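You operate a simulated robot arm through the tools that you are given. There is no shell and no other tool.

You are at the controls of a simulated robot arm. One attempt, no reset.

JOB
Put things in order on the upkeep bench. At the end: the strainer from the upkeep bench stands where the grey grease tin stood; the red paint dauber stands where the strainer stood; the orange chip brush from the upkeep bench stands where the blue grease brush stood; the grey grease tin from the upkeep bench stands on top of the brown bolt carton; the blue grease brush from the upkeep bench is in the yellow parts box; whatever was shut is shut again. Leave all else as you found it, and nothing knocked over.

The check looks at the end state, three seconds after you hand in, the way a careful person would. Anything else that was tipped, shoved, dropped, spilled or broken makes it a failure.

ROBOT AND FRAMES
A 6-joint arm with a two-finger gripper, fixed in place. Base frame: the origin is at the foot of the arm, x ahead of it, y to its left, z up; the work surface is at about z = 86. Units: cm, degrees, N and s.
With the tool pointing down near the work surface it reaches from about 14 to 68 cm from the base axis. Its first joint turns from -66.0 to 66.0 degrees. Payload 2.45 kg.
The TCP is the grasp point between the finger pads, 3 cm short of the fingertips. In the tool frame z runs along the fingers and y along their closing line. The gripper opens to 10.6 cm. The gripper's body begins 7.9 cm behind the TCP.
Orientation is told as [roll, pitch, yaw] about the base's x, y, z axes, in that order, counted from this pose: with the fingers straight down and closing along the base's y, the tool's x points along the base's -x, its y along +y and its z along -z.

CONTROLS
- The arm moves only by the tool send_rows. Its argument "moves" is a list of rows, each a list of 7 numbers: the shift along the base's x, y, z in cm, then the turn, a rotation vector about the base's x, y, z in degrees, then the gripper command, from -1 (fully open) to 1 (shut), values between in proportion. In form: [[x, y, z, wx, wy, wz, hand], ...]. A call has 1 to 20 rows; each row is the pose to reach, as a shift and turn from the pose commanded when the call began. Each row takes 0.2 s and may step no farther than 5 cm and 8.6 degrees from the row before; otherwise, or with a gripper value out of range, the whole call is refused. Where a pose cannot be reached the arm comes as near as it can. A force on the tool above 40 N (or 10 N above the force at the start of the call, whichever is more), or a blocked arm, ends the call early, and 0.2 s more pass. The fingers move at their own pace (about 15.3 cm/s each) and stop on an object; they squeeze with about 42 N. The grip force told is the motor's: it shows also when the fingers shut on nothing. Time passes only in rows, and 0.2 s behind the last, so rows that repeat a pose let the fingers close. It gives the time, the measured TCP pose, the force on the tool (base axes), the opening and the grip force at its end, in the units of the frame above (readings bear some noise), with the torque about the TCP (base axes, N m) and any sound that the robot's microphone picked up, and new pictures: "views" is both (left out), scene, wrist or none.
- Cameras (640 x 400 px; columns grow to the right, rows downward): "scene" is fixed at [6.22, 41.28, 141.43]; the picture's right is [-0.76, -0.65, 0.00], its down [-0.30, 0.36, -0.88] and it looks along [0.57, -0.67, -0.47] (base axes); focal length 310 px, centre (320, 200). "wrist" rides on the gripper at [7.6, -0.2, -10.6] in the tool frame; the picture's right is [0.02, 1.00, 0.00], its down [-0.78, 0.02, -0.62] and it looks along [-0.62, 0.01, 0.78] (tool axes); focal length 247 px, centre (320, 200). There is no depth. A picture from a camera that has moved, and an enlarged one, comes with that camera's place and axes in the base frame and with its lens.
- inspect(camera, box): a new picture of the part [left, top, right, bottom] of that camera's present view, enlarged. It takes no simulated time.
- finish_job(): hands the job in; it is judged then, once.

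Places have to be worked out from the pictures, the camera data and where the tool is seen. Open the gripper and draw the arm clear of the work before you hand the job in, unless the task says otherwise.

The tools are called after "Emit:" by a JSON object that holds its "api" and its "payload". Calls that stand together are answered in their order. send_rows: Moves the arm, as the interface text tells. Its arguments: {"type":"object","properties":{"moves":{"type":"array","items":{"type":"array","items":{"type":"number"}}},"views":{"type":"string","enum":["both","scene","wrist","none"]}},"required":["moves"]} The other tools are called the same way: inspect (camera, box) takes an enlarged picture of a part of a camera's view; finish_job () hands the job in.

At the start:

```text
clock: 0.0
eef_pos: [36.61, -24.55, 116.96]
tool_rot: [-0.1, 0.0, -0.1]
force: [-0.7, 0.1, 0.1]
torque: [0.0, 0.01, 0.03]
opening: 10.62
grip_force: 0.1
```

scene: 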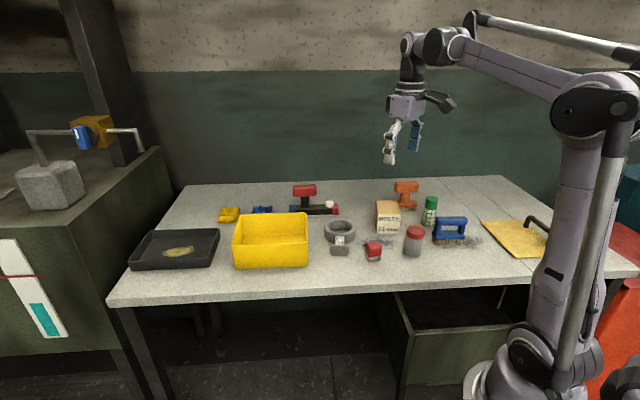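
wrist: 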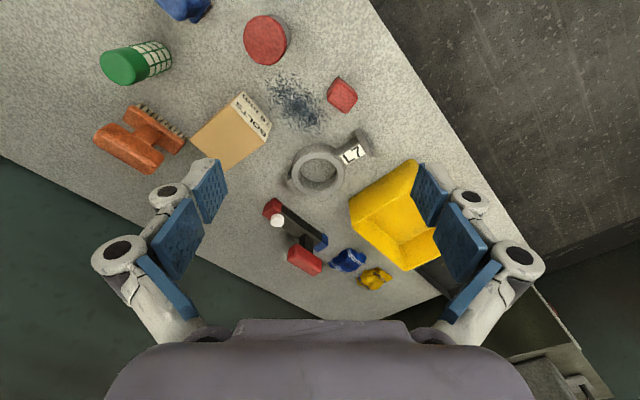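

I'll begin by enlarging the scene view to identify the items on the bench.

Emit:
{"api": "inspect", "payload": {"camera": "scene", "box": [300, 170, 500, 295]}}

Emit:
{"api": "inspect", "payload": {"camera": "scene", "box": [120, 170, 360, 320]}}

Emit:
{"api": "inspect", "payload": {"camera": "wrist", "box": [80, 0, 400, 200]}}

Emit:
{"api": "inspect", "payload": {"camera": "wrist", "box": [220, 120, 540, 320]}}

Emit:
{"api": "inspect", "payload": {"camera": "scene", "box": [440, 160, 640, 400]}}

```text
3.20 times, centred on (400, 232) of scene
camera zoom: at [6.22, 41.28, 141.43], right [-0.76, -0.65, 0.0], down [-0.3, 0.36, -0.88], along [0.57, -0.67, -0.47], focal length 994 px, centre (64, 96)
```

zoom: 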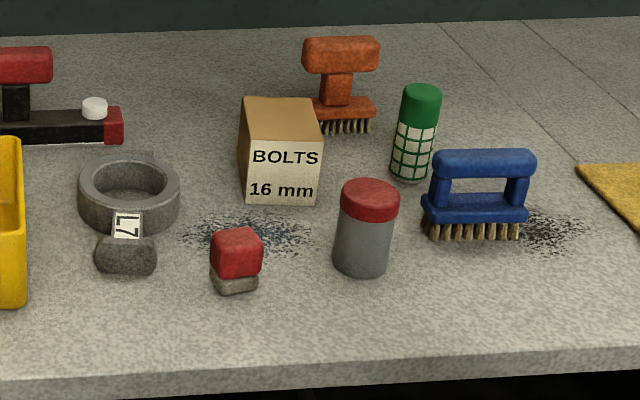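

```text
2.67 times, centred on (240, 245) of scene
camera zoom: at [6.22, 41.28, 141.43], right [-0.76, -0.65, 0.0], down [-0.3, 0.36, -0.88], along [0.57, -0.67, -0.47], focal length 828 px, centre (533, 80)
```

zoom: 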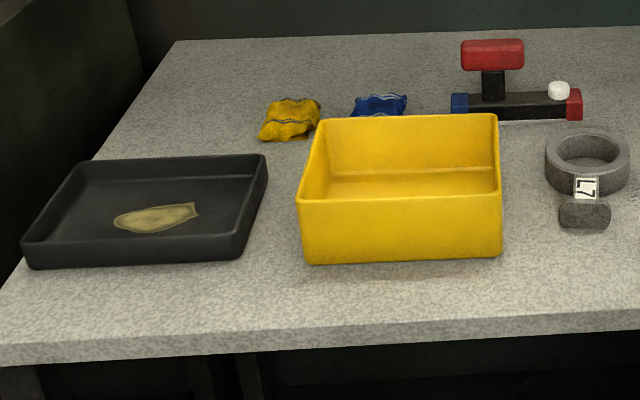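

```text
2.00 times, centred on (240, 100) of wrist
camera zoom: at [28.97, -24.58, 127.62], right [-0.02, 1.0, 0.0], down [0.78, 0.02, 0.62], along [0.62, 0.01, -0.78], focal length 494 px, centre (480, 400)
```

zoom: 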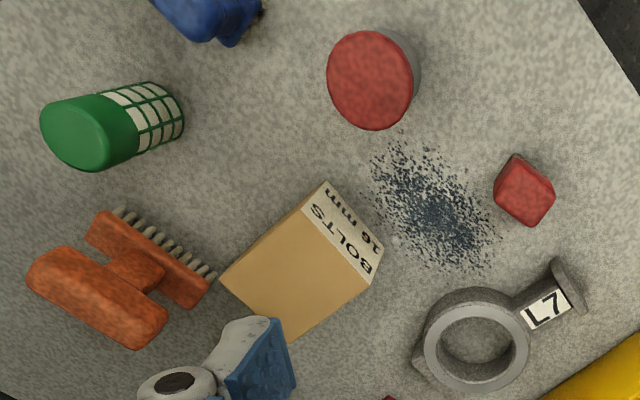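

```text
2.00 times, centred on (380, 220) of wrist
camera zoom: at [28.97, -24.58, 127.62], right [-0.02, 1.0, 0.0], down [0.78, 0.02, 0.62], along [0.62, 0.01, -0.78], focal length 494 px, centre (200, 160)
```

zoom: 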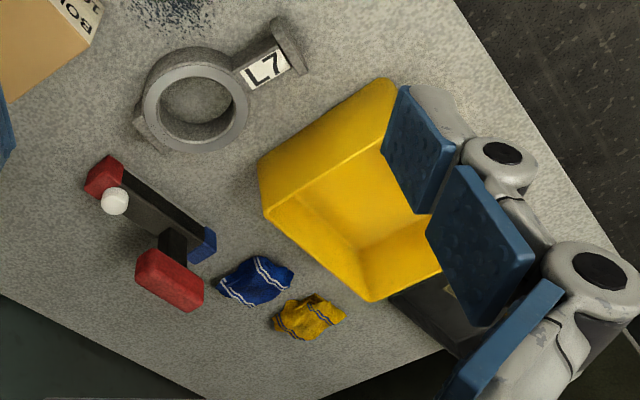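

```text
1.67 times, centred on (540, 280) of scene
camera zoom: at [6.22, 41.28, 141.43], right [-0.76, -0.65, 0.0], down [-0.3, 0.36, -0.88], along [0.57, -0.67, -0.47], focal length 518 px, centre (-47, 67)
```

zoom: 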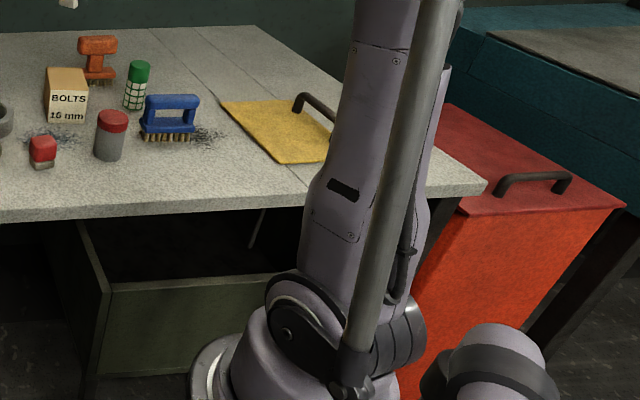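

Some items are ambiguous (ring with L7, meshed green cylinder, red cube). I'll look closer at the rest of the scene before moving.

Emit:
{"api": "inspect", "payload": {"camera": "scene", "box": [0, 100, 180, 220]}}

Emit:
{"api": "inspect", "payload": {"camera": "scene", "box": [320, 205, 400, 270]}}

Emit:
{"api": "inspect", "payload": {"camera": "scene", "box": [395, 175, 485, 260]}}

Emit:
{"api": "inspect", "payload": {"camera": "scene", "box": [280, 175, 350, 220]}}

Emit:
{"api": "inspect", "payload": {"camera": "scene", "box": [380, 270, 540, 400]}}

Emit:
{"api": "inspect", "payload": {"camera": "scene", "box": [470, 200, 560, 265]}}

```text
3.33 times, centred on (90, 160) of scene
camera zoom: at [6.22, 41.28, 141.43], right [-0.76, -0.65, 0.0], down [-0.3, 0.36, -0.88], along [0.57, -0.67, -0.47], focal length 1035 px, centre (1087, 333)
```

zoom: 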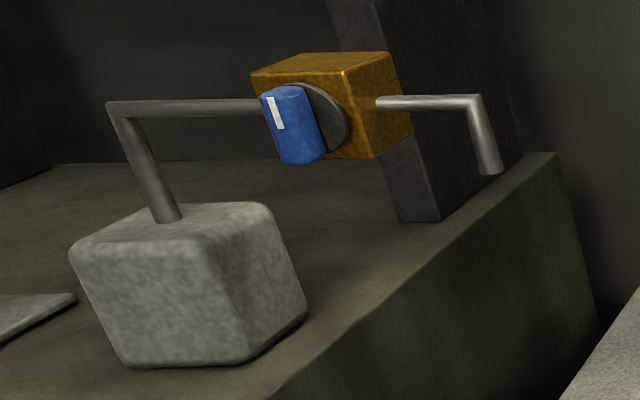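

```text
6.15 times, centred on (360, 238) of scene
camera zoom: at [6.22, 41.28, 141.43], right [-0.76, -0.65, 0.0], down [-0.3, 0.36, -0.88], along [0.57, -0.67, -0.47], focal length 1911 px, centre (74, -31)
```

zoom: 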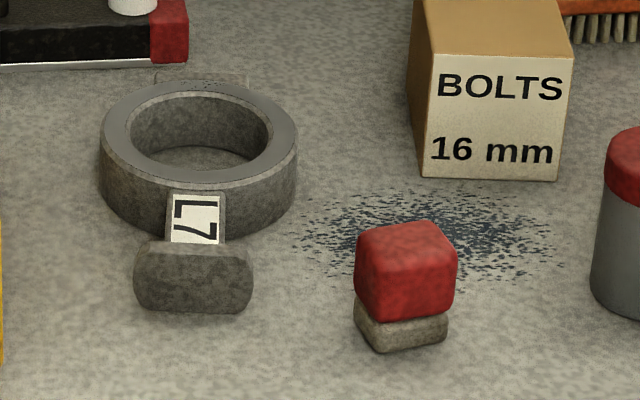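

```text
4.71 times, centred on (440, 218) of scene
camera zoom: at [6.22, 41.28, 141.43], right [-0.76, -0.65, 0.0], down [-0.3, 0.36, -0.88], along [0.57, -0.67, -0.47], focal length 1461 px, centre (-245, 118)
```

zoom: 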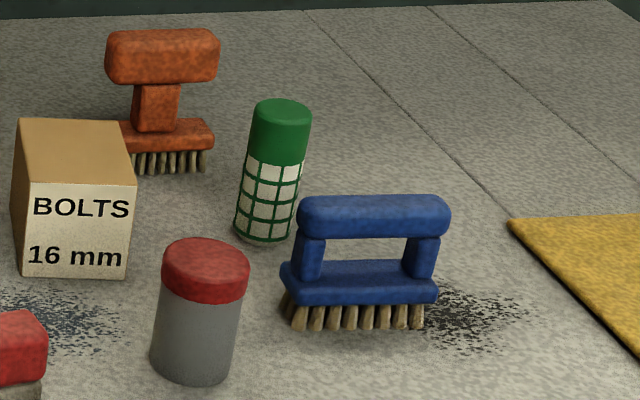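

```text
8.89 times, centred on (315, 198) of scene
camera zoom: at [6.22, 41.28, 141.43], right [-0.76, -0.65, 0.0], down [-0.3, 0.36, -0.88], along [0.57, -0.67, -0.47], focal length 2760 px, centre (364, 222)
```

zoom: 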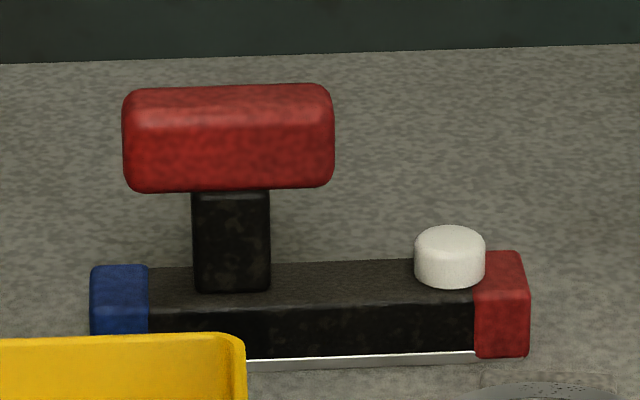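

```text
3.08 times, centred on (460, 335) of scene
camera zoom: at [6.22, 41.28, 141.43], right [-0.76, -0.65, 0.0], down [-0.3, 0.36, -0.88], along [0.57, -0.67, -0.47], focal length 955 px, centre (-111, -215)
```

zoom: 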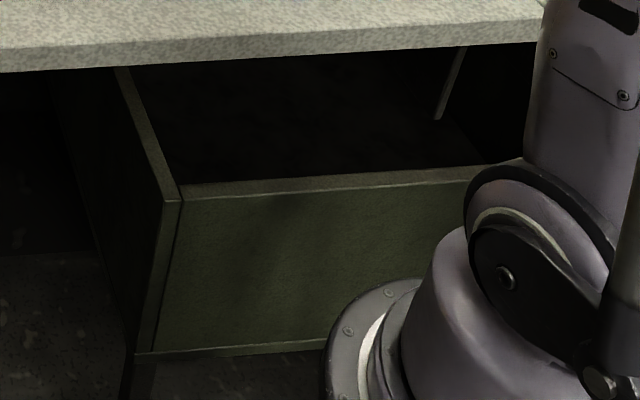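

```text
6.15 times, centred on (515, 232) of scene
camera zoom: at [6.22, 41.28, 141.43], right [-0.76, -0.65, 0.0], down [-0.3, 0.36, -0.88], along [0.57, -0.67, -0.47], focal length 1911 px, centre (-880, 0)
```

zoom: 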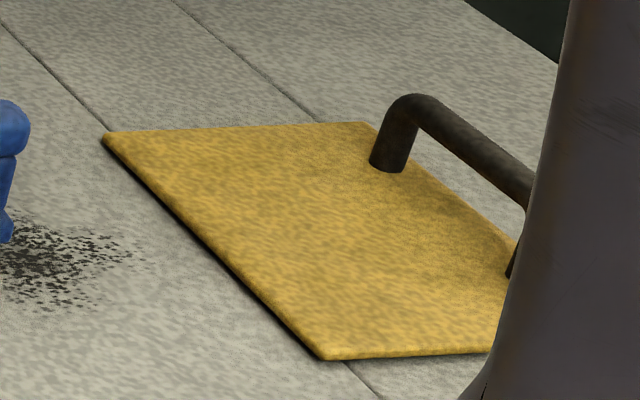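

The red cube looks like a dauber at about (40,-21), the red-lidded can is at about (32,-31), and the ring is at about (52.6,-24.6). I lower the hand for a close wrist look, staying well above everything.

Emit:
{"api": "send_rows", "payload": {"moves": [[0, 0, -4, 0, 0, 0, -1], [0, 0, -8, 0, 0, 0, -1], [0, 0, -12, 0, 0, 0, -1]], "views": "wrist"}}

```text
clock: 0.8
eef_pos: [36.55, -24.62, 105.1]
tool_rot: [-0.1, 0.1, -0.1]
force: [0.1, -0.5, 0.8]
torque: [0.04, 0.01, -0.01]
opening: 10.58
grip_force: 0.1
camera wrist: at [28.92, -24.7, 115.64], right [-0.02, 1.0, 0.0], down [0.78, 0.02, 0.62], along [0.62, 0.01, -0.78], focal length 247 px, centre (320, 200)
```

wrist: 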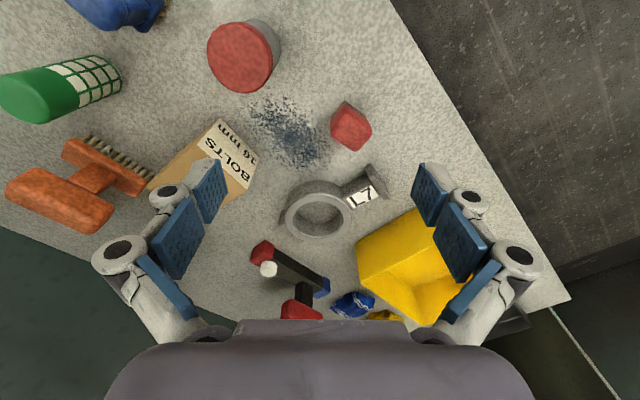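

Emit:
{"api": "inspect", "payload": {"camera": "wrist", "box": [240, 80, 440, 260]}}

Emit:
{"api": "inspect", "payload": {"camera": "wrist", "box": [0, 0, 300, 240]}}

```text
2.22 times, centred on (340, 170) of wrist
camera zoom: at [28.92, -24.7, 115.64], right [-0.02, 1.0, 0.0], down [0.78, 0.02, 0.62], along [0.62, 0.01, -0.78], focal length 549 px, centre (276, 267)
```

zoom: 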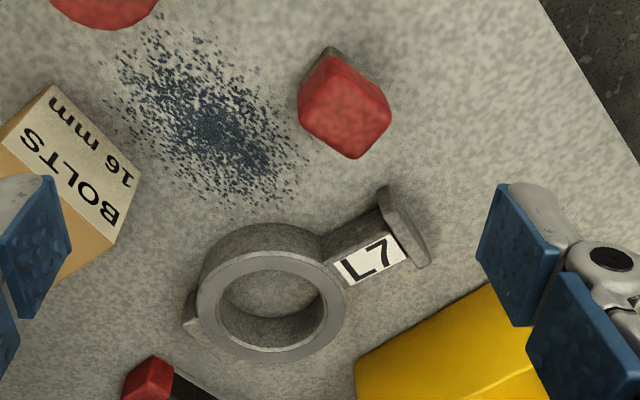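

```text
1.67 times, centred on (150, 120) of wrist
camera zoom: at [28.92, -24.7, 115.64], right [-0.02, 1.0, 0.0], down [0.78, 0.02, 0.62], along [0.62, 0.01, -0.78], focal length 412 px, centre (603, 333)
```

zoom: 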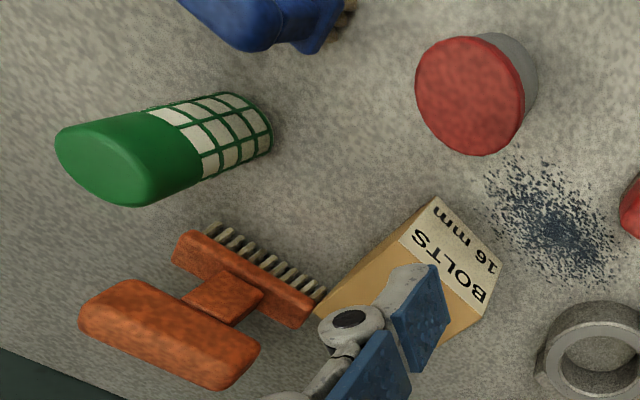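

The green meshed cylinder must be the strainer, because the ring is an open pipe fitting. I swing over the right-hand group with the camera facing outward to get a second bearing.

Emit:
{"api": "send_rows", "payload": {"moves": [[-2, -1.5, 1, 0, 0, -8, -1], [-4, -3, 2, 0, 0, -16, -1], [-6, -4.5, 3, 0, 0, -24, -1], [-8, -6, 4, 0, 0, -32, -1], [-10, -7, 5, 0, 0, -40, -1], [-11, -7.5, 6, 0, 0, -48, -1]], "views": "both"}}

```text
clock: 2.2
eef_pos: [25.57, -32.03, 111.13]
tool_rot: [-0.1, 0.1, -48.2]
force: [0.0, -0.2, -0.3]
torque: [0.02, -0.01, -0.03]
opening: 10.6
grip_force: 0.0
camera wrist: at [20.49, -26.4, 121.76], right [0.73, 0.68, 0.0], down [0.54, -0.57, 0.62], along [0.42, -0.46, -0.78], focal length 247 px, centre (320, 200)
```

scene: 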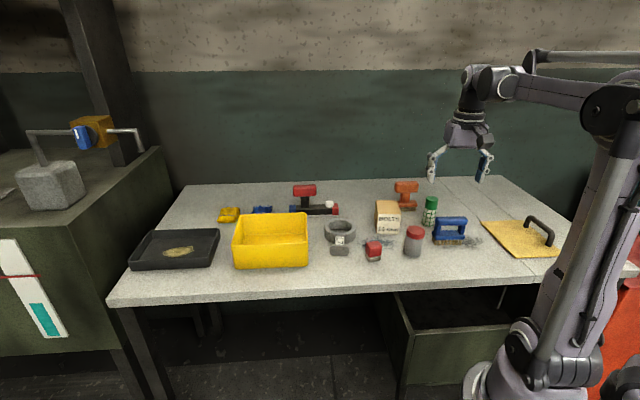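
wrist: 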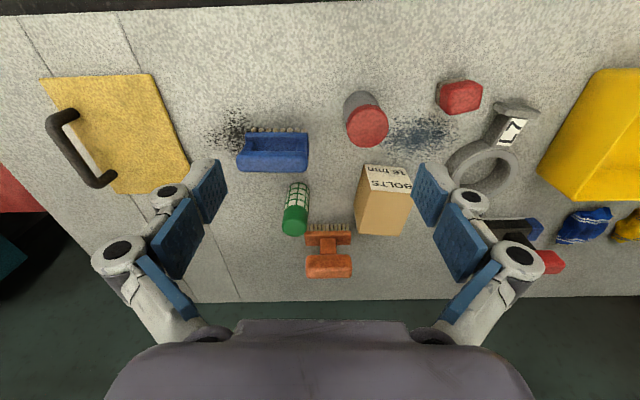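

The objects turn out to be aligned with the bench, which is turned about -48° to the base. I enlarge this view to measure.

Emit:
{"api": "inspect", "payload": {"camera": "wrist", "box": [220, 60, 420, 185]}}

Emit:
{"api": "inspect", "payload": {"camera": "wrist", "box": [220, 160, 420, 285]}}

Emit:
{"api": "inspect", "payload": {"camera": "wrist", "box": [400, 60, 640, 210]}}

```text
3.20 times, centred on (320, 122) of wrist
camera zoom: at [20.49, -26.4, 121.76], right [0.73, 0.68, 0.0], down [0.54, -0.57, 0.62], along [0.42, -0.46, -0.78], focal length 790 px, centre (320, 448)
```

zoom: 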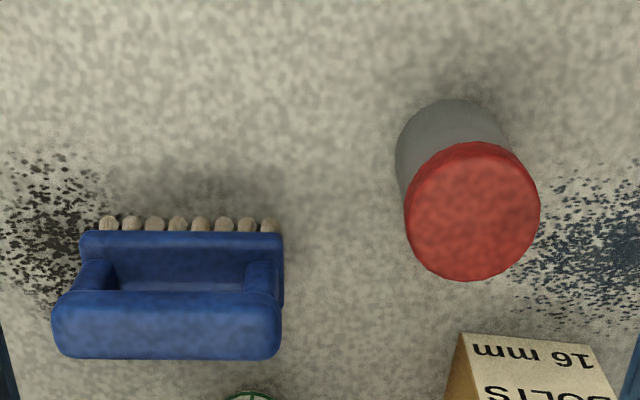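

```text
3.20 times, centred on (320, 222) of wrist
camera zoom: at [20.49, -26.4, 121.76], right [0.73, 0.68, 0.0], down [0.54, -0.57, 0.62], along [0.42, -0.46, -0.78], focal length 790 px, centre (320, 128)
```

zoom: 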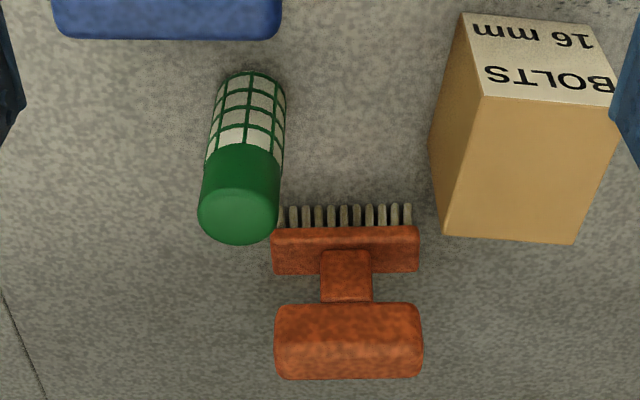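

```text
2.67 times, centred on (520, 135) of wrist
camera zoom: at [20.49, -26.4, 121.76], right [0.73, 0.68, 0.0], down [0.54, -0.57, 0.62], along [0.42, -0.46, -0.78], focal length 659 px, centre (-213, 373)
```

zoom: 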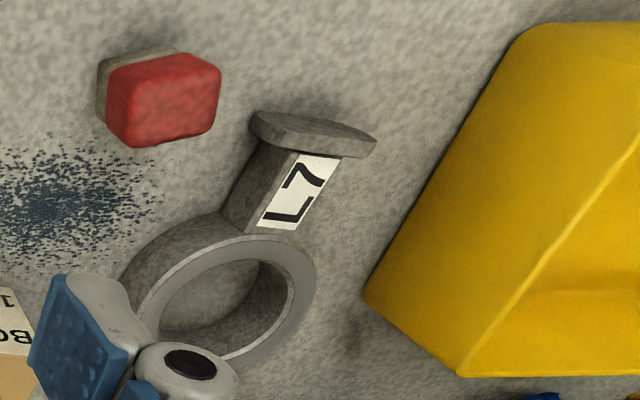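

Triangulated positions: blue brush handle about (27,-42.7,93), orange handle about (46.4,-52.2,94.7), strainer about (35.6,-48.4), tin about (32.5,-31.1), carton centre about (46.3,-39.2), yellow box centre about (63.4,-5.5). I take the blue brush first, turning the hand so it closes across the handle bar, staying high.

Emit:
{"api": "send_rows", "payload": {"moves": [[0, -1, 0, 0, 0, 8.2, -1], [0, -2, 0, 0, 0, 16.4, -1], [0.2, -3, 0, 0, 0, 24.6, -1], [0.4, -4, 0, 0, 0, 32.8, -1], [0.6, -5, 0, 0, 0, 41, -1], [0.8, -6, 0, 0, 0, 49.2, -1], [1, -7, 0, 0, 0, 57.4, -1], [1.2, -8, 0, 0, 0, 65.6, -0.6], [1.4, -9, 0, 0, 0, 73.8, -0.4], [1.4, -10, 0, 0, 0, 82, -0.3], [1.4, -10.7, 0, 0, 0, 90, -0.23], [1.4, -10.7, 0, 0, 0, 90, -0.23]], "views": "both"}}

```text
clock: 4.8
eef_pos: [26.87, -42.69, 111.16]
tool_rot: [-0.2, 0.1, 42.0]
force: [-0.5, 1.0, -0.2]
torque: [0.04, -0.02, 0.02]
opening: 6.49
grip_force: 0.0
camera wrist: at [21.4, -47.84, 121.67], right [-0.69, 0.73, 0.0], down [0.57, 0.54, 0.62], along [0.45, 0.43, -0.78], focal length 247 px, centre (320, 200)
```

scene: 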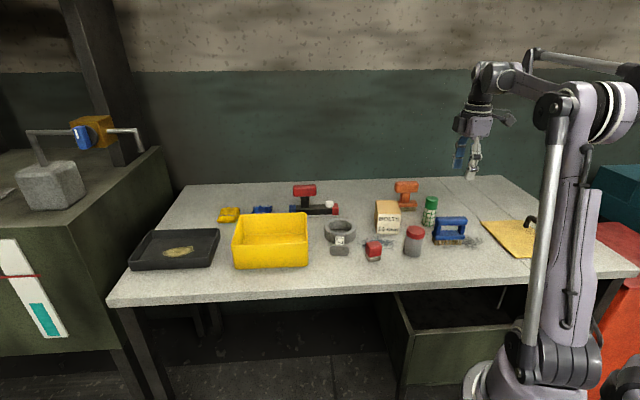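
wrist: 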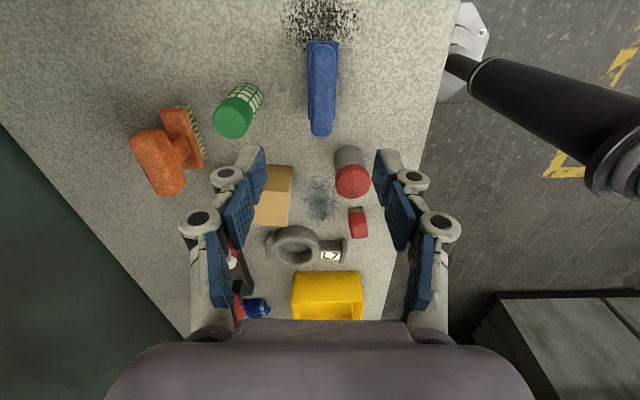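

The turn works and the brush is in line beneath. I enlarge it to check centring.

Emit:
{"api": "inspect", "payload": {"camera": "wrist", "box": [240, 0, 400, 160]}}

Emit:
{"api": "inspect", "payload": {"camera": "wrist", "box": [100, 80, 280, 200]}}

```text
2.50 times, centred on (320, 80) of wrist
camera zoom: at [21.4, -47.84, 121.67], right [-0.69, 0.73, 0.0], down [0.57, 0.54, 0.62], along [0.45, 0.43, -0.78], focal length 617 px, centre (320, 500)
```

zoom: 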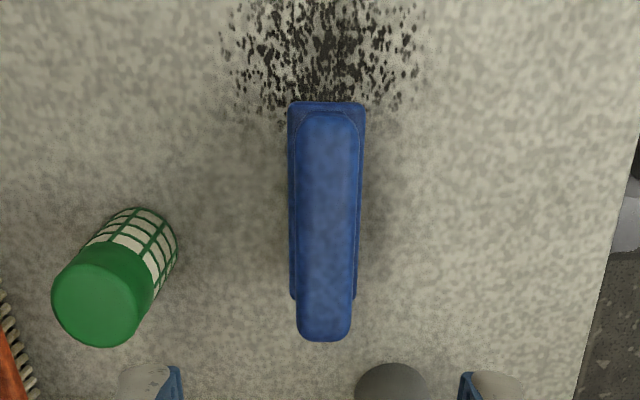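

```text
3.33 times, centred on (190, 140) of wrist
camera zoom: at [21.4, -47.84, 121.67], right [-0.69, 0.73, 0.0], down [0.57, 0.54, 0.62], along [0.45, 0.43, -0.78], focal length 823 px, centre (753, 400)
```

zoom: 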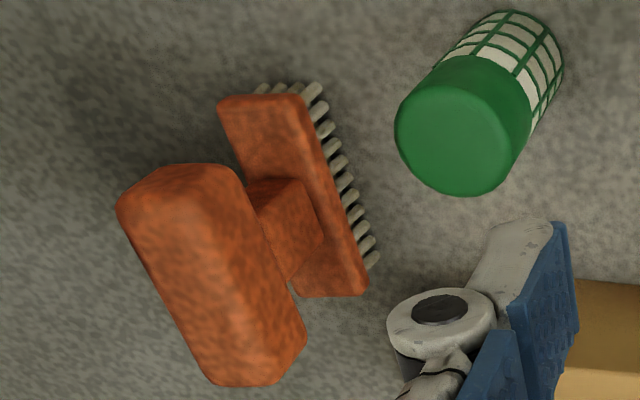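

The handle bar is centred on the TCP and square to the fingers. I descend to z≈93.9 with 6.5 cm opening and close.

Emit:
{"api": "send_rows", "payload": {"moves": [[0, 0, -4, 0, 0, 0, -0.23], [0, 0, -8, 0, 0, 0, -0.23], [0, 0, -11, 0, 0, 0, -0.23], [0, 0, -13.5, 0, 0, 0, -0.23], [0, 0, -15.5, 0, 0, 0, -0.23], [0, 0, -17.2, 0, 0, 0, -0.23], [0, 0, -17.2, 0, 0, 0, -0.23]], "views": "both"}}

```text
clock: 6.4
eef_pos: [26.92, -42.66, 93.8]
tool_rot: [-0.1, 0.0, 41.9]
force: [-0.7, 0.5, 0.1]
torque: [0.0, 0.0, 0.0]
opening: 6.51
grip_force: 0.0
camera wrist: at [21.34, -47.81, 104.41], right [-0.68, 0.73, 0.0], down [0.57, 0.54, 0.62], along [0.45, 0.42, -0.78], focal length 247 px, centre (320, 200)
```

scene: 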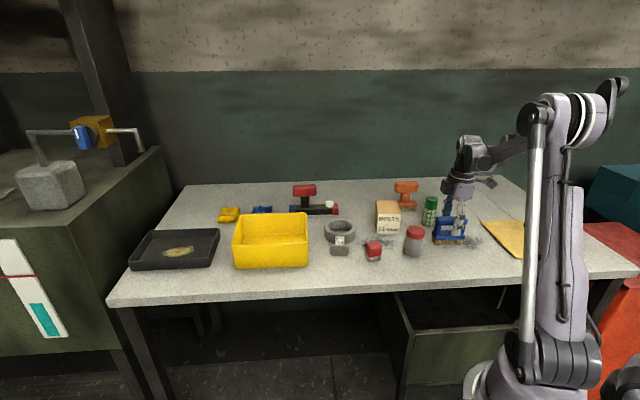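
wrist: 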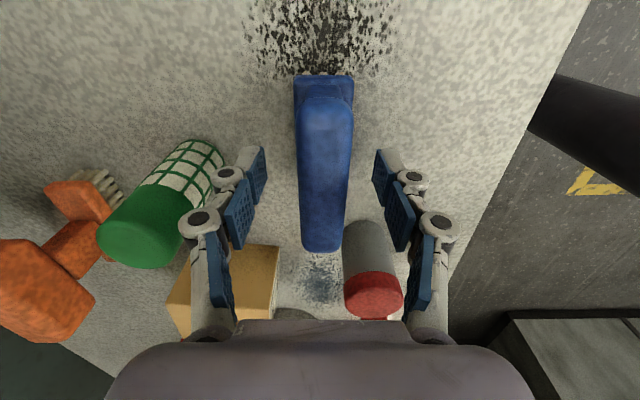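

Fingers straddle the bar evenly and nothing touches. I close the hand.

Emit:
{"api": "send_rows", "payload": {"moves": [[0, 0, 0, 0, 0, 0, 0.3], [0, 0, 0, 0, 0, 0, 1], [0, 0, 0, 0, 0, 0, 1], [0, 0, 0, 0, 0, 0, 1]], "views": "wrist"}}

```text
clock: 7.4
eef_pos: [26.81, -42.61, 93.89]
tool_rot: [-0.1, 0.0, 41.9]
force: [-0.2, 0.2, 0.7]
torque: [-0.03, -0.04, -0.03]
opening: 2.45
grip_force: 41.7
camera wrist: at [21.34, -47.81, 104.43], right [-0.68, 0.73, 0.0], down [0.57, 0.54, 0.62], along [0.45, 0.42, -0.78], focal length 247 px, centre (320, 200)
```

wrist: 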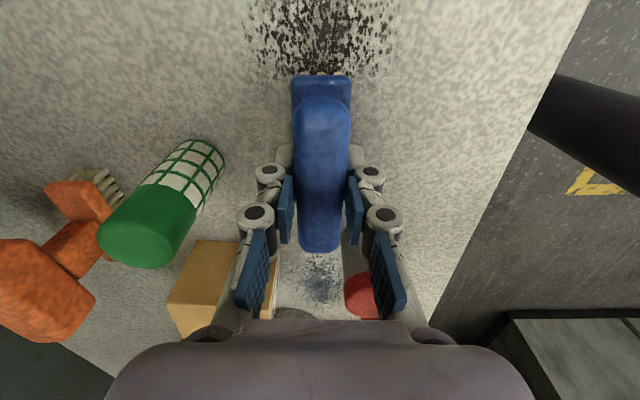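

The brush is held (2.45 cm, 42 N). I lift it straight up and carry it high toward the yellow box.

Emit:
{"api": "send_rows", "payload": {"moves": [[0, 0, 2, 0, 0, 0, 1], [0, 0, 6, 0, 0, 0, 1], [0, 0, 10.5, 0, 0, 0, 1], [0, 0, 15, 0, 0, 0, 1], [0, 0, 18, 0, 0, 0, 1], [3, 3, 18, 0, 0, 0, 1], [6, 6, 18, 0, 0, 0, 1], [9, 9, 18, 0, 0, 0, 1], [12, 12, 18, 0, 0, 0, 1], [15, 15, 18, 0, 0, 0, 1], [18, 18, 18, 0, 0, 0, 1], [21, 21, 18, 0, 0, 0, 1], [24, 24.5, 18, 0, 0, 0, 1], [27, 28, 18, 0, 0, 0, 1], [29, 31.5, 18, 0, 0, 0, 1], [31, 34.5, 18, 0, 0, 0, 1], [32, 36, 18, 0, 0, 0, 1], [32, 36, 18, 0, 0, 0, 1]], "views": "both"}}

```text
clock: 11.2
eef_pos: [58.96, -6.56, 111.96]
tool_rot: [-0.1, -0.1, 41.9]
force: [1.1, 0.0, -2.3]
torque: [-0.03, -0.03, 0.04]
opening: 2.43
grip_force: 41.8
camera wrist: at [53.45, -11.7, 122.46], right [-0.68, 0.73, 0.0], down [0.57, 0.54, 0.62], along [0.45, 0.42, -0.78], focal length 247 px, centre (320, 200)
```

scene: 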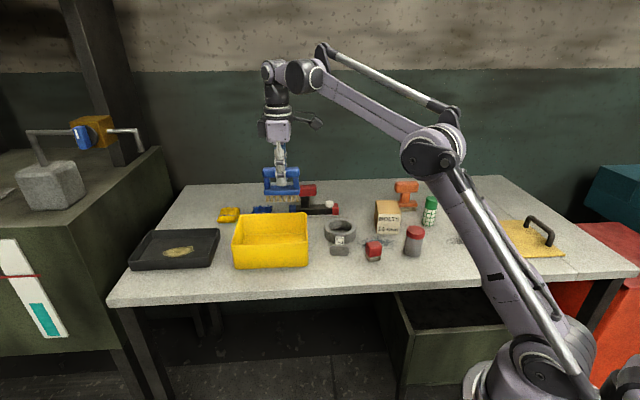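
wrist: 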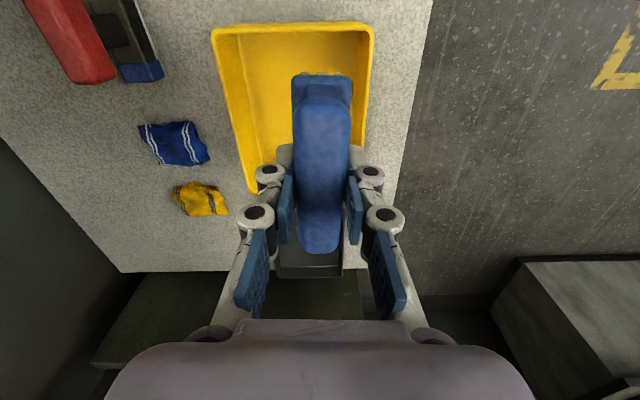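

The box rim spans (51.2,-6.8) to (76.2,-4.8), centre about (63.7,-5.8). I centre the brush over it and lower it, watching the force.

Emit:
{"api": "send_rows", "payload": {"moves": [[2, 0.5, 0, 0, 0, 0, 1], [4, 1.1, 0, 0, 0, 0, 1], [4, 1.1, -4, 0, 0, 0, 1], [4, 1.1, -8, 0, 0, 0, 1], [4, 1.1, -12, 0, 0, 0, 1], [4, 1.1, -14.5, 0, 0, 0, 1], [4, 1.1, -16, 0, 0, 0, 1], [4, 1.1, -16, 0, 0, 0, 1]], "views": "both"}}

```text
clock: 13.0
eef_pos: [62.91, -5.47, 96.0]
tool_rot: [-0.1, 0.1, 41.9]
force: [-0.2, 0.2, -1.6]
torque: [0.02, 0.01, -0.03]
opening: 2.45
grip_force: 42.2
out of reach, approached as far as the arm can: row 2
camera wrist: at [57.41, -10.66, 106.52], right [-0.68, 0.73, 0.0], down [0.57, 0.54, 0.62], along [0.45, 0.42, -0.78], focal length 247 px, centre (320, 200)
```

scene: 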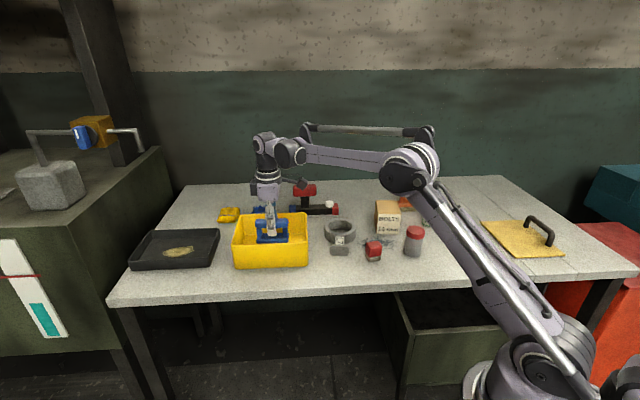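
wrist: 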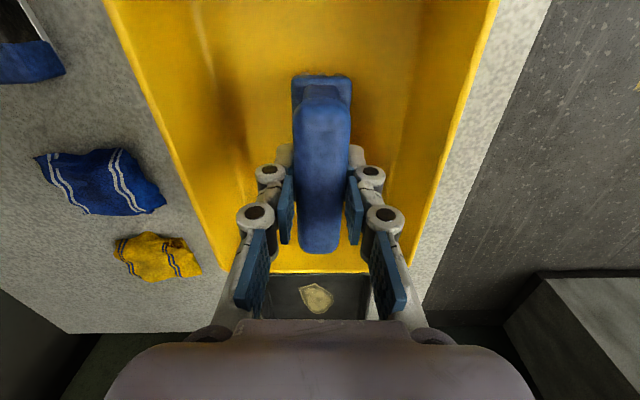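

The brush is inside the box, well clear of the walls. I lower it in small steps to find the floor.

Emit:
{"api": "send_rows", "payload": {"moves": [[0, 0, -0.4, 0, 0, 0, 1], [0, 0, -0.8, 0, 0, 0, 1], [0, 0, -1.1, 0, 0, 0, 1], [0, 0, -1.3, 0, 0, 0, 1]], "views": "none"}}

```text
clock: 14.0
eef_pos: [62.93, -5.39, 94.61]
tool_rot: [-0.1, 0.0, 41.8]
force: [0.3, 0.5, -1.3]
torque: [0.04, 0.0, 0.0]
opening: 2.44
grip_force: 41.9
```

Emit:
{"api": "send_rows", "payload": {"moves": [[0, 0, -0.15, 0, 0, 0, 1], [0, 0, -0.3, 0, 0, 0, 1], [0, 0, -0.45, 0, 0, 0, 1]], "views": "wrist"}}

```text
clock: 14.8
eef_pos: [62.87, -5.54, 94.24]
tool_rot: [-0.1, -0.1, 42.0]
force: [3.6, 1.3, 30.3]
torque: [0.01, -0.01, 0.01]
opening: 2.45
grip_force: 41.9
camera wrist: at [57.38, -10.71, 104.92], right [-0.68, 0.73, 0.0], down [0.57, 0.54, 0.62], along [0.46, 0.43, -0.78], focal length 247 px, centre (320, 200)
```

wrist: 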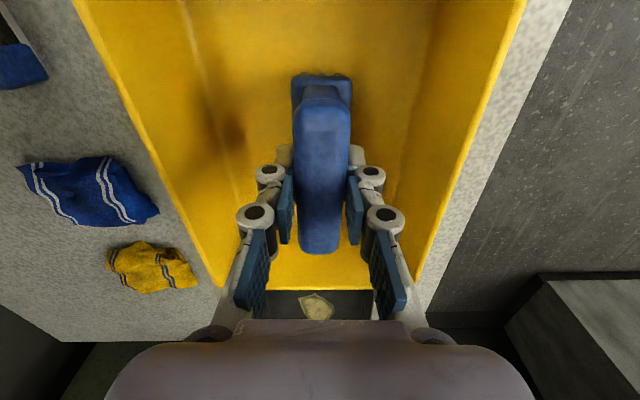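

Contact with the floor (30 N). I ease off 1 mm, open, and withdraw straight up.

Emit:
{"api": "send_rows", "payload": {"moves": [[0, 0, 0.12, 0, 0, 0, 1], [0, 0, 0.12, 0, 0, 0, 0.2], [0, 0, 0.12, 0, 0, 0, -0.1], [0, 0, 0.12, 0, 0, 0, -0.1], [0, 0, 2, 0, 0, 0, -0.1], [0, 0, 5, 0, 0, 0, -0.1], [0, 0, 9, 0, 0, 0, -0.1], [-2, 0, 13, 0, 0, 0, -0.1], [-4, -1, 16, 0, 0, 0, -0.1]], "views": "both"}}

```text
clock: 16.8
eef_pos: [59.04, -6.52, 110.19]
tool_rot: [-0.1, 0.0, 42.0]
force: [0.0, -0.1, -0.5]
torque: [-0.01, 0.01, 0.02]
opening: 5.83
grip_force: 0.1
camera wrist: at [53.42, -11.66, 120.76], right [-0.68, 0.73, 0.0], down [0.57, 0.54, 0.62], along [0.45, 0.42, -0.78], focal length 247 px, centre (320, 200)
```

scene: 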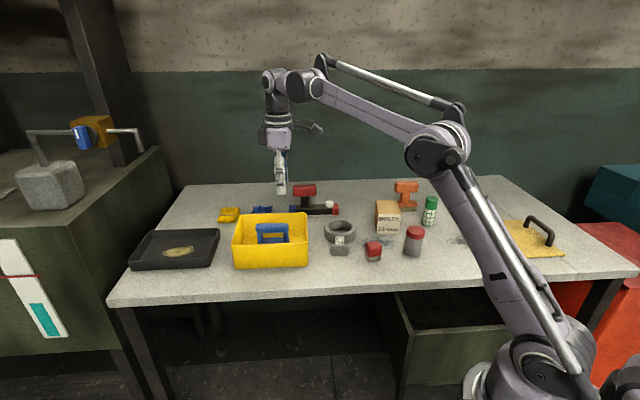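
wrist: 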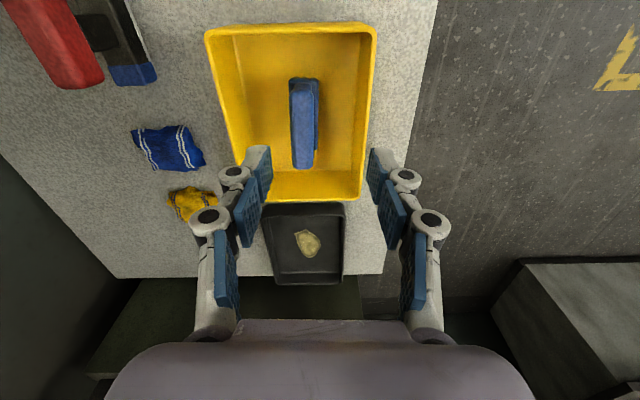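

The blue brush stands in the box. Next is the orange brush, which sits at about 69.9 cm radius and so is beyond vertical reach. I swing back with yaw -48°, then tilt the hand outward.

Emit:
{"api": "send_rows", "payload": {"moves": [[-2, -3, 0, 0, 0, -8.2, -0.3], [-4, -6, 0, 0, 0, -16.4, -0.6], [-6, -9, 0, 0, 0, -24.6, -1], [-8, -12, 0, 0, 0, -32.8, -1], [-10, -15, 0, 0, 0, -41, -1], [-12, -18, 0, 0, 0, -49.2, -1], [-14, -21, 0, 0, 0, -57.4, -1], [-16, -24, 0, 0, 0, -65.6, -1], [-18, -27.5, 0, 0, 0, -73.8, -1], [-20, -31, 0, 0, 0, -82, -1], [-21, -33.5, 0, 0, 0, -90, -1], [-21, -33.5, 0, 0, 0, -90, -1]], "views": "wrist"}}

```text
clock: 19.4
eef_pos: [38.22, -40.05, 110.33]
tool_rot: [-0.2, 0.0, -48.2]
force: [0.1, 0.2, 0.3]
torque: [-0.02, 0.02, -0.02]
opening: 10.62
grip_force: 0.0
camera wrist: at [32.98, -34.42, 120.82], right [0.73, 0.68, 0.0], down [0.54, -0.57, 0.62], along [0.42, -0.45, -0.78], focal length 247 px, centre (320, 200)
```

wrist: 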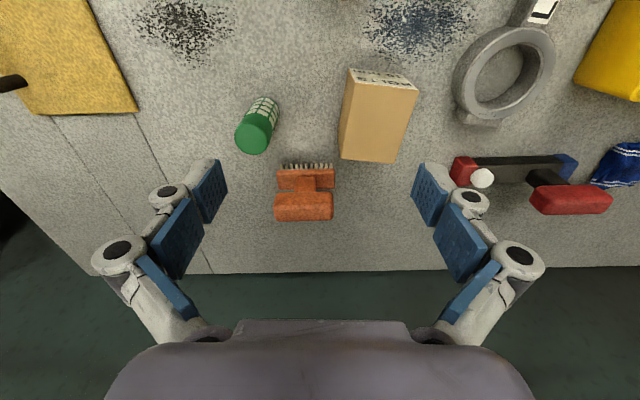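

Emit:
{"api": "inspect", "payload": {"camera": "wrist", "box": [220, 50, 440, 230]}}

```text
2.22 times, centred on (330, 140) of wrist
camera zoom: at [32.98, -34.42, 120.82], right [0.73, 0.68, 0.0], down [0.54, -0.57, 0.62], along [0.42, -0.45, -0.78], focal length 549 px, centre (298, 333)
```

zoom: 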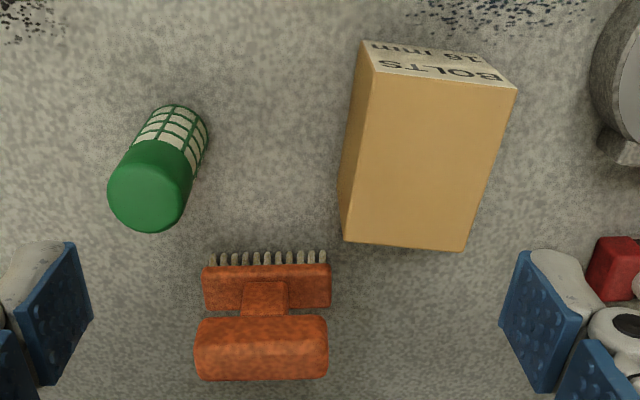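

The orange bar is at about (46.4,-52.0), 8.3 cm long along the closing line, and the carton centre is at about (46.1,-38.6). I tilt the hand 22° outward and go to a pre-grasp 10 cm back along the tool axis.

Emit:
{"api": "send_rows", "payload": {"moves": [[1.4, -2.3, -1.6, -4.1, -3.7, 0, -1], [2.9, -4.6, -3.3, -8.2, -7.35, 0, -1], [4.3, -6.9, -5, -12.3, -11, 0, -1], [5.7, -9.2, -6.5, -16.4, -14.7, 0, -1], [5.7, -9.2, -6.5, -16.4, -14.7, 0, -1]], "views": "both"}}

```text
clock: 20.6
eef_pos: [43.44, -49.13, 103.58]
tool_rot: [-0.1, -22.1, -48.0]
force: [0.3, 0.1, 0.4]
torque: [-0.05, 0.0, 0.01]
opening: 10.61
grip_force: 0.1
camera wrist: at [36.02, -40.92, 110.54], right [0.73, 0.68, -0.01], down [0.34, -0.35, 0.87], along [0.59, -0.64, -0.49], focal length 247 px, centre (320, 200)
```

scene: 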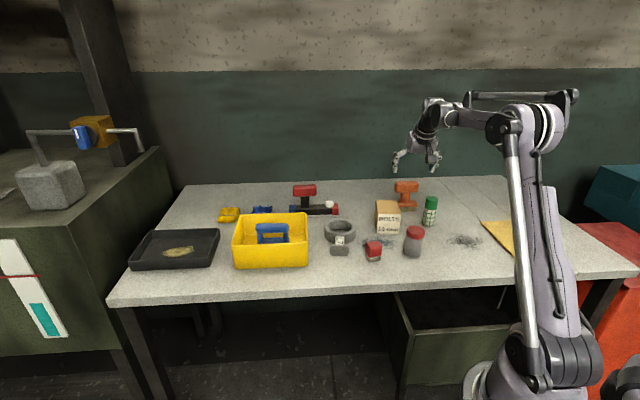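
wrist: 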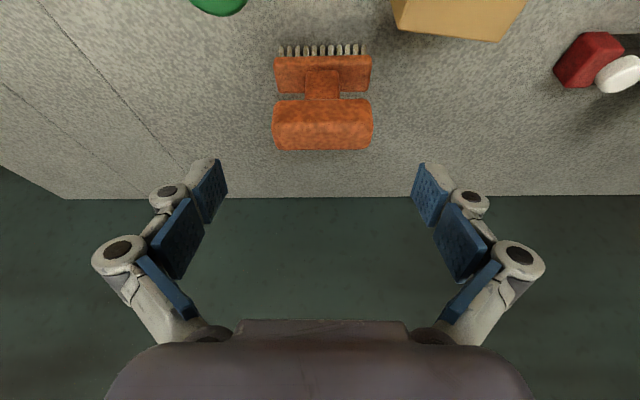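

The tilted pose holds and the bar is centred between the fingers. I advance along the tool axis in stages.

Emit:
{"api": "send_rows", "payload": {"moves": [[0.9, -1, -3.2, 0, 0, 0, -1], [1.7, -1.9, -6, 0, 0, 0, -1], [1.7, -1.9, -6, 0, 0, 0, -1]], "views": "both"}}

```text
clock: 21.4
eef_pos: [45.08, -50.82, 97.63]
tool_rot: [-0.1, -22.0, -48.0]
force: [0.0, 0.7, -0.6]
torque: [0.02, -0.05, -0.01]
opening: 10.6
grip_force: 0.0
camera wrist: at [37.75, -42.7, 104.45], right [0.73, 0.68, -0.01], down [0.34, -0.35, 0.87], along [0.59, -0.64, -0.49], focal length 247 px, centre (320, 200)
```

scene: 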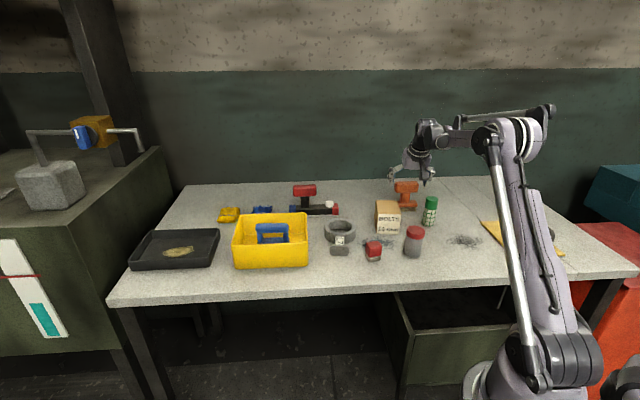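
wrist: 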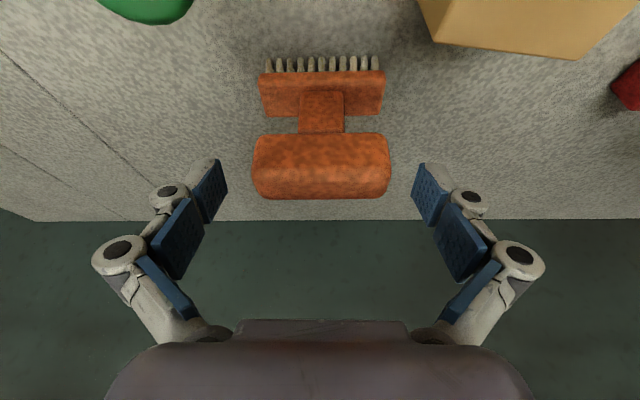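

The bar at about (46.5,-52.1,95) is still centred. I advance the last 3 cm so the TCP reaches it.

Emit:
{"api": "send_rows", "payload": {"moves": [[0.7, -0.7, -1.4, 0, 0, 0, -1], [1.4, -1.3, -2.7, 0, 0, 0, -1], [1.4, -1.3, -2.7, 0, 0, 0, -1]], "views": "both"}}

```text
clock: 22.2
eef_pos: [46.87, -52.34, 94.89]
tool_rot: [-0.1, -22.1, -48.1]
force: [0.2, 0.4, 0.0]
torque: [0.04, 0.01, 0.0]
opening: 10.6
grip_force: 0.1
camera wrist: at [39.37, -44.19, 101.74], right [0.73, 0.68, -0.01], down [0.34, -0.35, 0.87], along [0.59, -0.64, -0.49], focal length 247 px, centre (320, 200)
```

scene: 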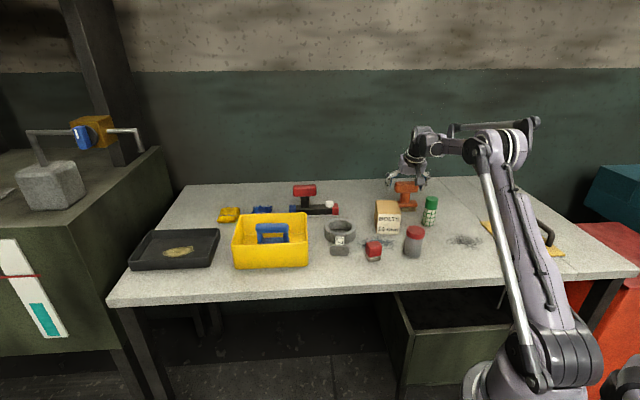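
wrist: 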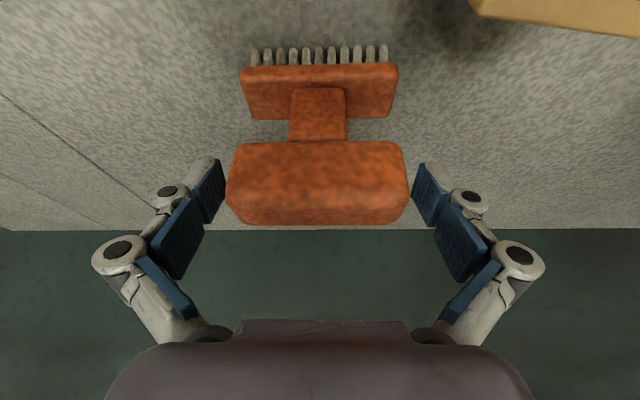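

The bar sits slightly toward the robot and below the TCP. I nudge by (-0.3, +0.3, -0.5) and close, watching for even contact.

Emit:
{"api": "send_rows", "payload": {"moves": [[-0.3, 0.3, -0.5, 0, 0, 0, -1], [-0.3, 0.3, -0.5, 0, 0, 0, -0.8], [-0.3, 0.3, -0.5, 0, 0, 0, -0.5], [-0.3, 0.3, -0.5, 0, 0, 0, 0], [-0.3, 0.3, -0.5, 0, 0, 0, 1], [-0.3, 0.3, -0.5, 0, 0, 0, 1]], "views": "both"}}

```text
clock: 23.6
eef_pos: [46.43, -51.99, 94.5]
tool_rot: [-0.2, -22.0, -48.0]
force: [-3.1, 1.0, 5.3]
torque: [0.26, 0.03, 0.11]
opening: 7.92
grip_force: 41.8
camera wrist: at [39.01, -43.9, 101.36], right [0.73, 0.68, -0.01], down [0.34, -0.35, 0.87], along [0.59, -0.64, -0.49], focal length 247 px, centre (320, 200)
```

scene: 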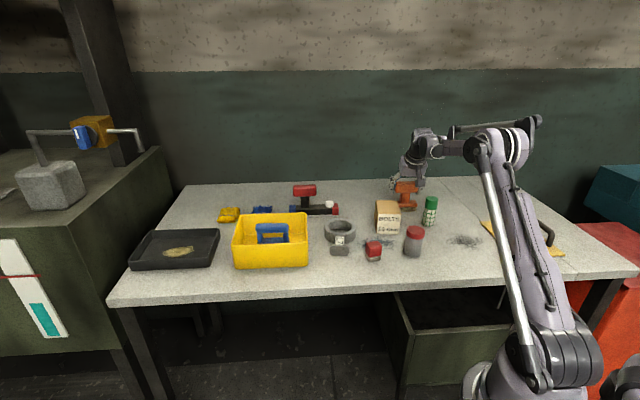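
wrist: 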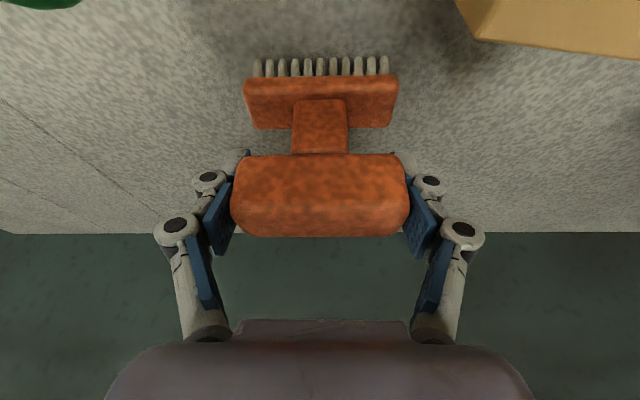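

The grip is solid at 7.9 cm. I lift straight up and check.

Emit:
{"api": "send_rows", "payload": {"moves": [[-0.3, 0.3, 0.8, 0, 0, 0, 1], [-0.3, 0.3, 3, 0, 0, 0, 1], [-0.3, 0.3, 6, 0, 0, 0, 1], [-0.3, 0.3, 9.5, 0, 0, 0, 1], [-0.3, 0.3, 12.5, 0, 0, 0, 1], [-0.3, 0.3, 12.5, 0, 0, 0, 1]], "views": "both"}}

```text
clock: 25.0
eef_pos: [46.13, -51.94, 107.1]
tool_rot: [-0.1, -22.1, -47.9]
force: [-0.2, -0.1, -1.6]
torque: [-0.02, 0.03, 0.03]
opening: 7.87
grip_force: 41.9
camera wrist: at [38.71, -43.73, 114.03], right [0.73, 0.68, -0.01], down [0.34, -0.35, 0.87], along [0.59, -0.64, -0.49], focal length 247 px, centre (320, 200)
```

scene: 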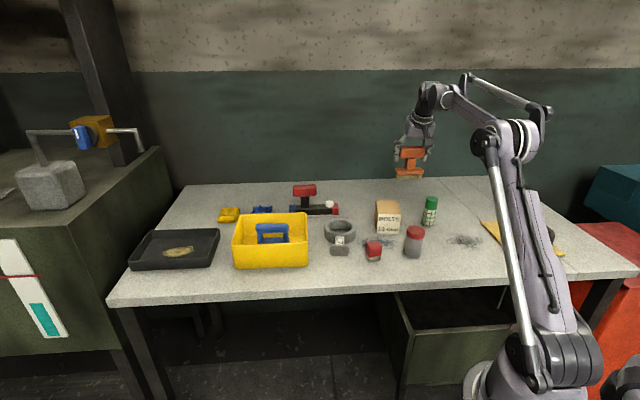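
wrist: 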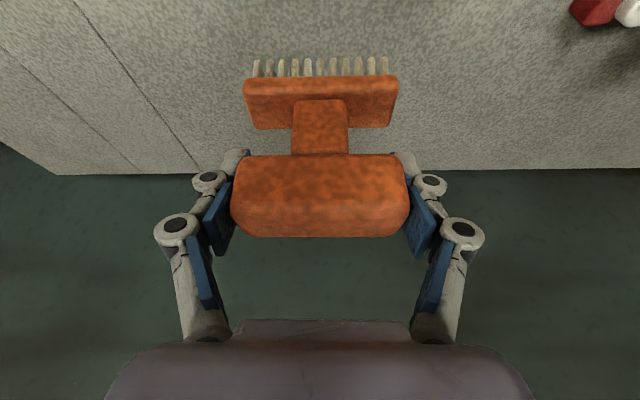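

The brush hangs upright and unturned. I carry it at height to the blue brush's former place (26.9,-42.6) and lower to just above the bench.

Emit:
{"api": "send_rows", "payload": {"moves": [[-3.8, 1.9, 0.5, 0, 0, 0, 1], [-7.7, 3.7, 0.5, 0, 0, 0, 1], [-11.5, 5.6, 0.5, 0, 0, 0, 1], [-15.4, 7.5, 0.5, 0, 0, 0, 1], [-19.2, 9.3, 0.5, 0, 0, 0, 1], [-19.2, 9.3, -3, 0, 0, 0, 1], [-19.2, 9.3, -7, 0, 0, 0, 1], [-19.2, 9.3, -10, 0, 0, 0, 1], [-19.2, 9.3, -11.5, 0, 0, 0, 1], [-19.2, 9.3, -11.5, 0, 0, 0, 1]], "views": "both"}}

```text
clock: 27.2
eef_pos: [26.92, -42.67, 95.28]
tool_rot: [0.0, -22.1, -48.1]
force: [0.8, -0.5, -1.4]
torque: [0.03, -0.01, 0.02]
opening: 7.92
grip_force: 42.1
camera wrist: at [19.46, -34.43, 102.25], right [0.73, 0.68, -0.01], down [0.34, -0.35, 0.87], along [0.59, -0.64, -0.49], focal length 247 px, centre (320, 200)
```

scene: 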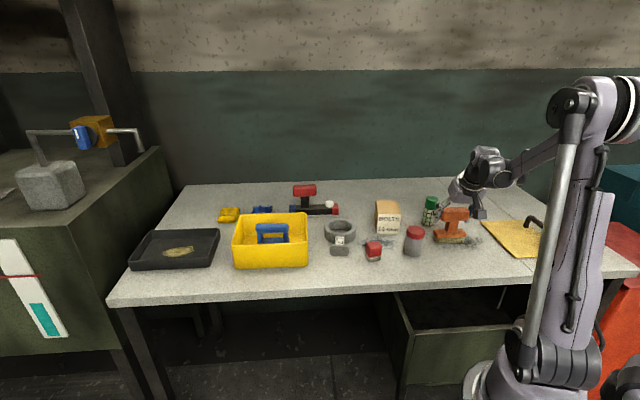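
wrist: 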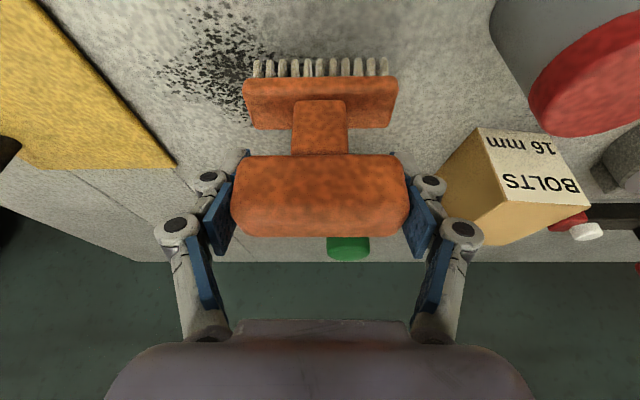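

It's just above the bench and in the right place. I lower in small steps until contact.

Emit:
{"api": "send_rows", "payload": {"moves": [[0, 0, -0.3, 0, 0, 0, 1], [0, 0, -0.55, 0, 0, 0, 1], [0, 0, -0.75, 0, 0, 0, 1]], "views": "none"}}

Emit:
{"api": "inspect", "payload": {"camera": "scene", "box": [300, 170, 500, 295]}}

```text
clock: 28.0
eef_pos: [26.91, -42.7, 94.67]
tool_rot: [-0.1, -22.0, -48.1]
force: [-0.3, -0.2, -2.0]
torque: [-0.02, -0.01, -0.03]
opening: 7.91
grip_force: 41.7
```

```text
3.20 times, centred on (400, 232) of scene
camera zoom: at [6.22, 41.28, 141.43], right [-0.76, -0.65, 0.0], down [-0.3, 0.36, -0.88], along [0.57, -0.67, -0.47], focal length 994 px, centre (64, 96)
```

zoom: 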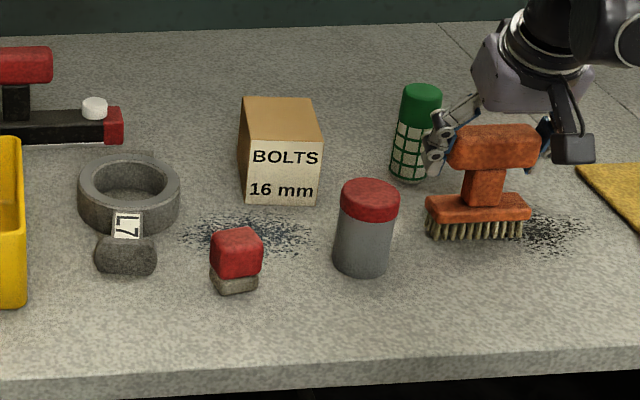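

The position matches the blue brush's old one closely. I keep lowering in fine steps.

Emit:
{"api": "send_rows", "payload": {"moves": [[0, 0, -0.12, 0, 0, 0, 1], [0, 0, -0.24, 0, 0, 0, 1], [0, 0, -0.36, 0, 0, 0, 1]], "views": "none"}}

```text
clock: 28.8
eef_pos: [26.9, -42.59, 94.36]
tool_rot: [-0.1, -22.2, -48.0]
force: [-1.7, 2.5, 20.6]
torque: [0.51, -0.01, 0.36]
opening: 7.89
grip_force: 42.0
```

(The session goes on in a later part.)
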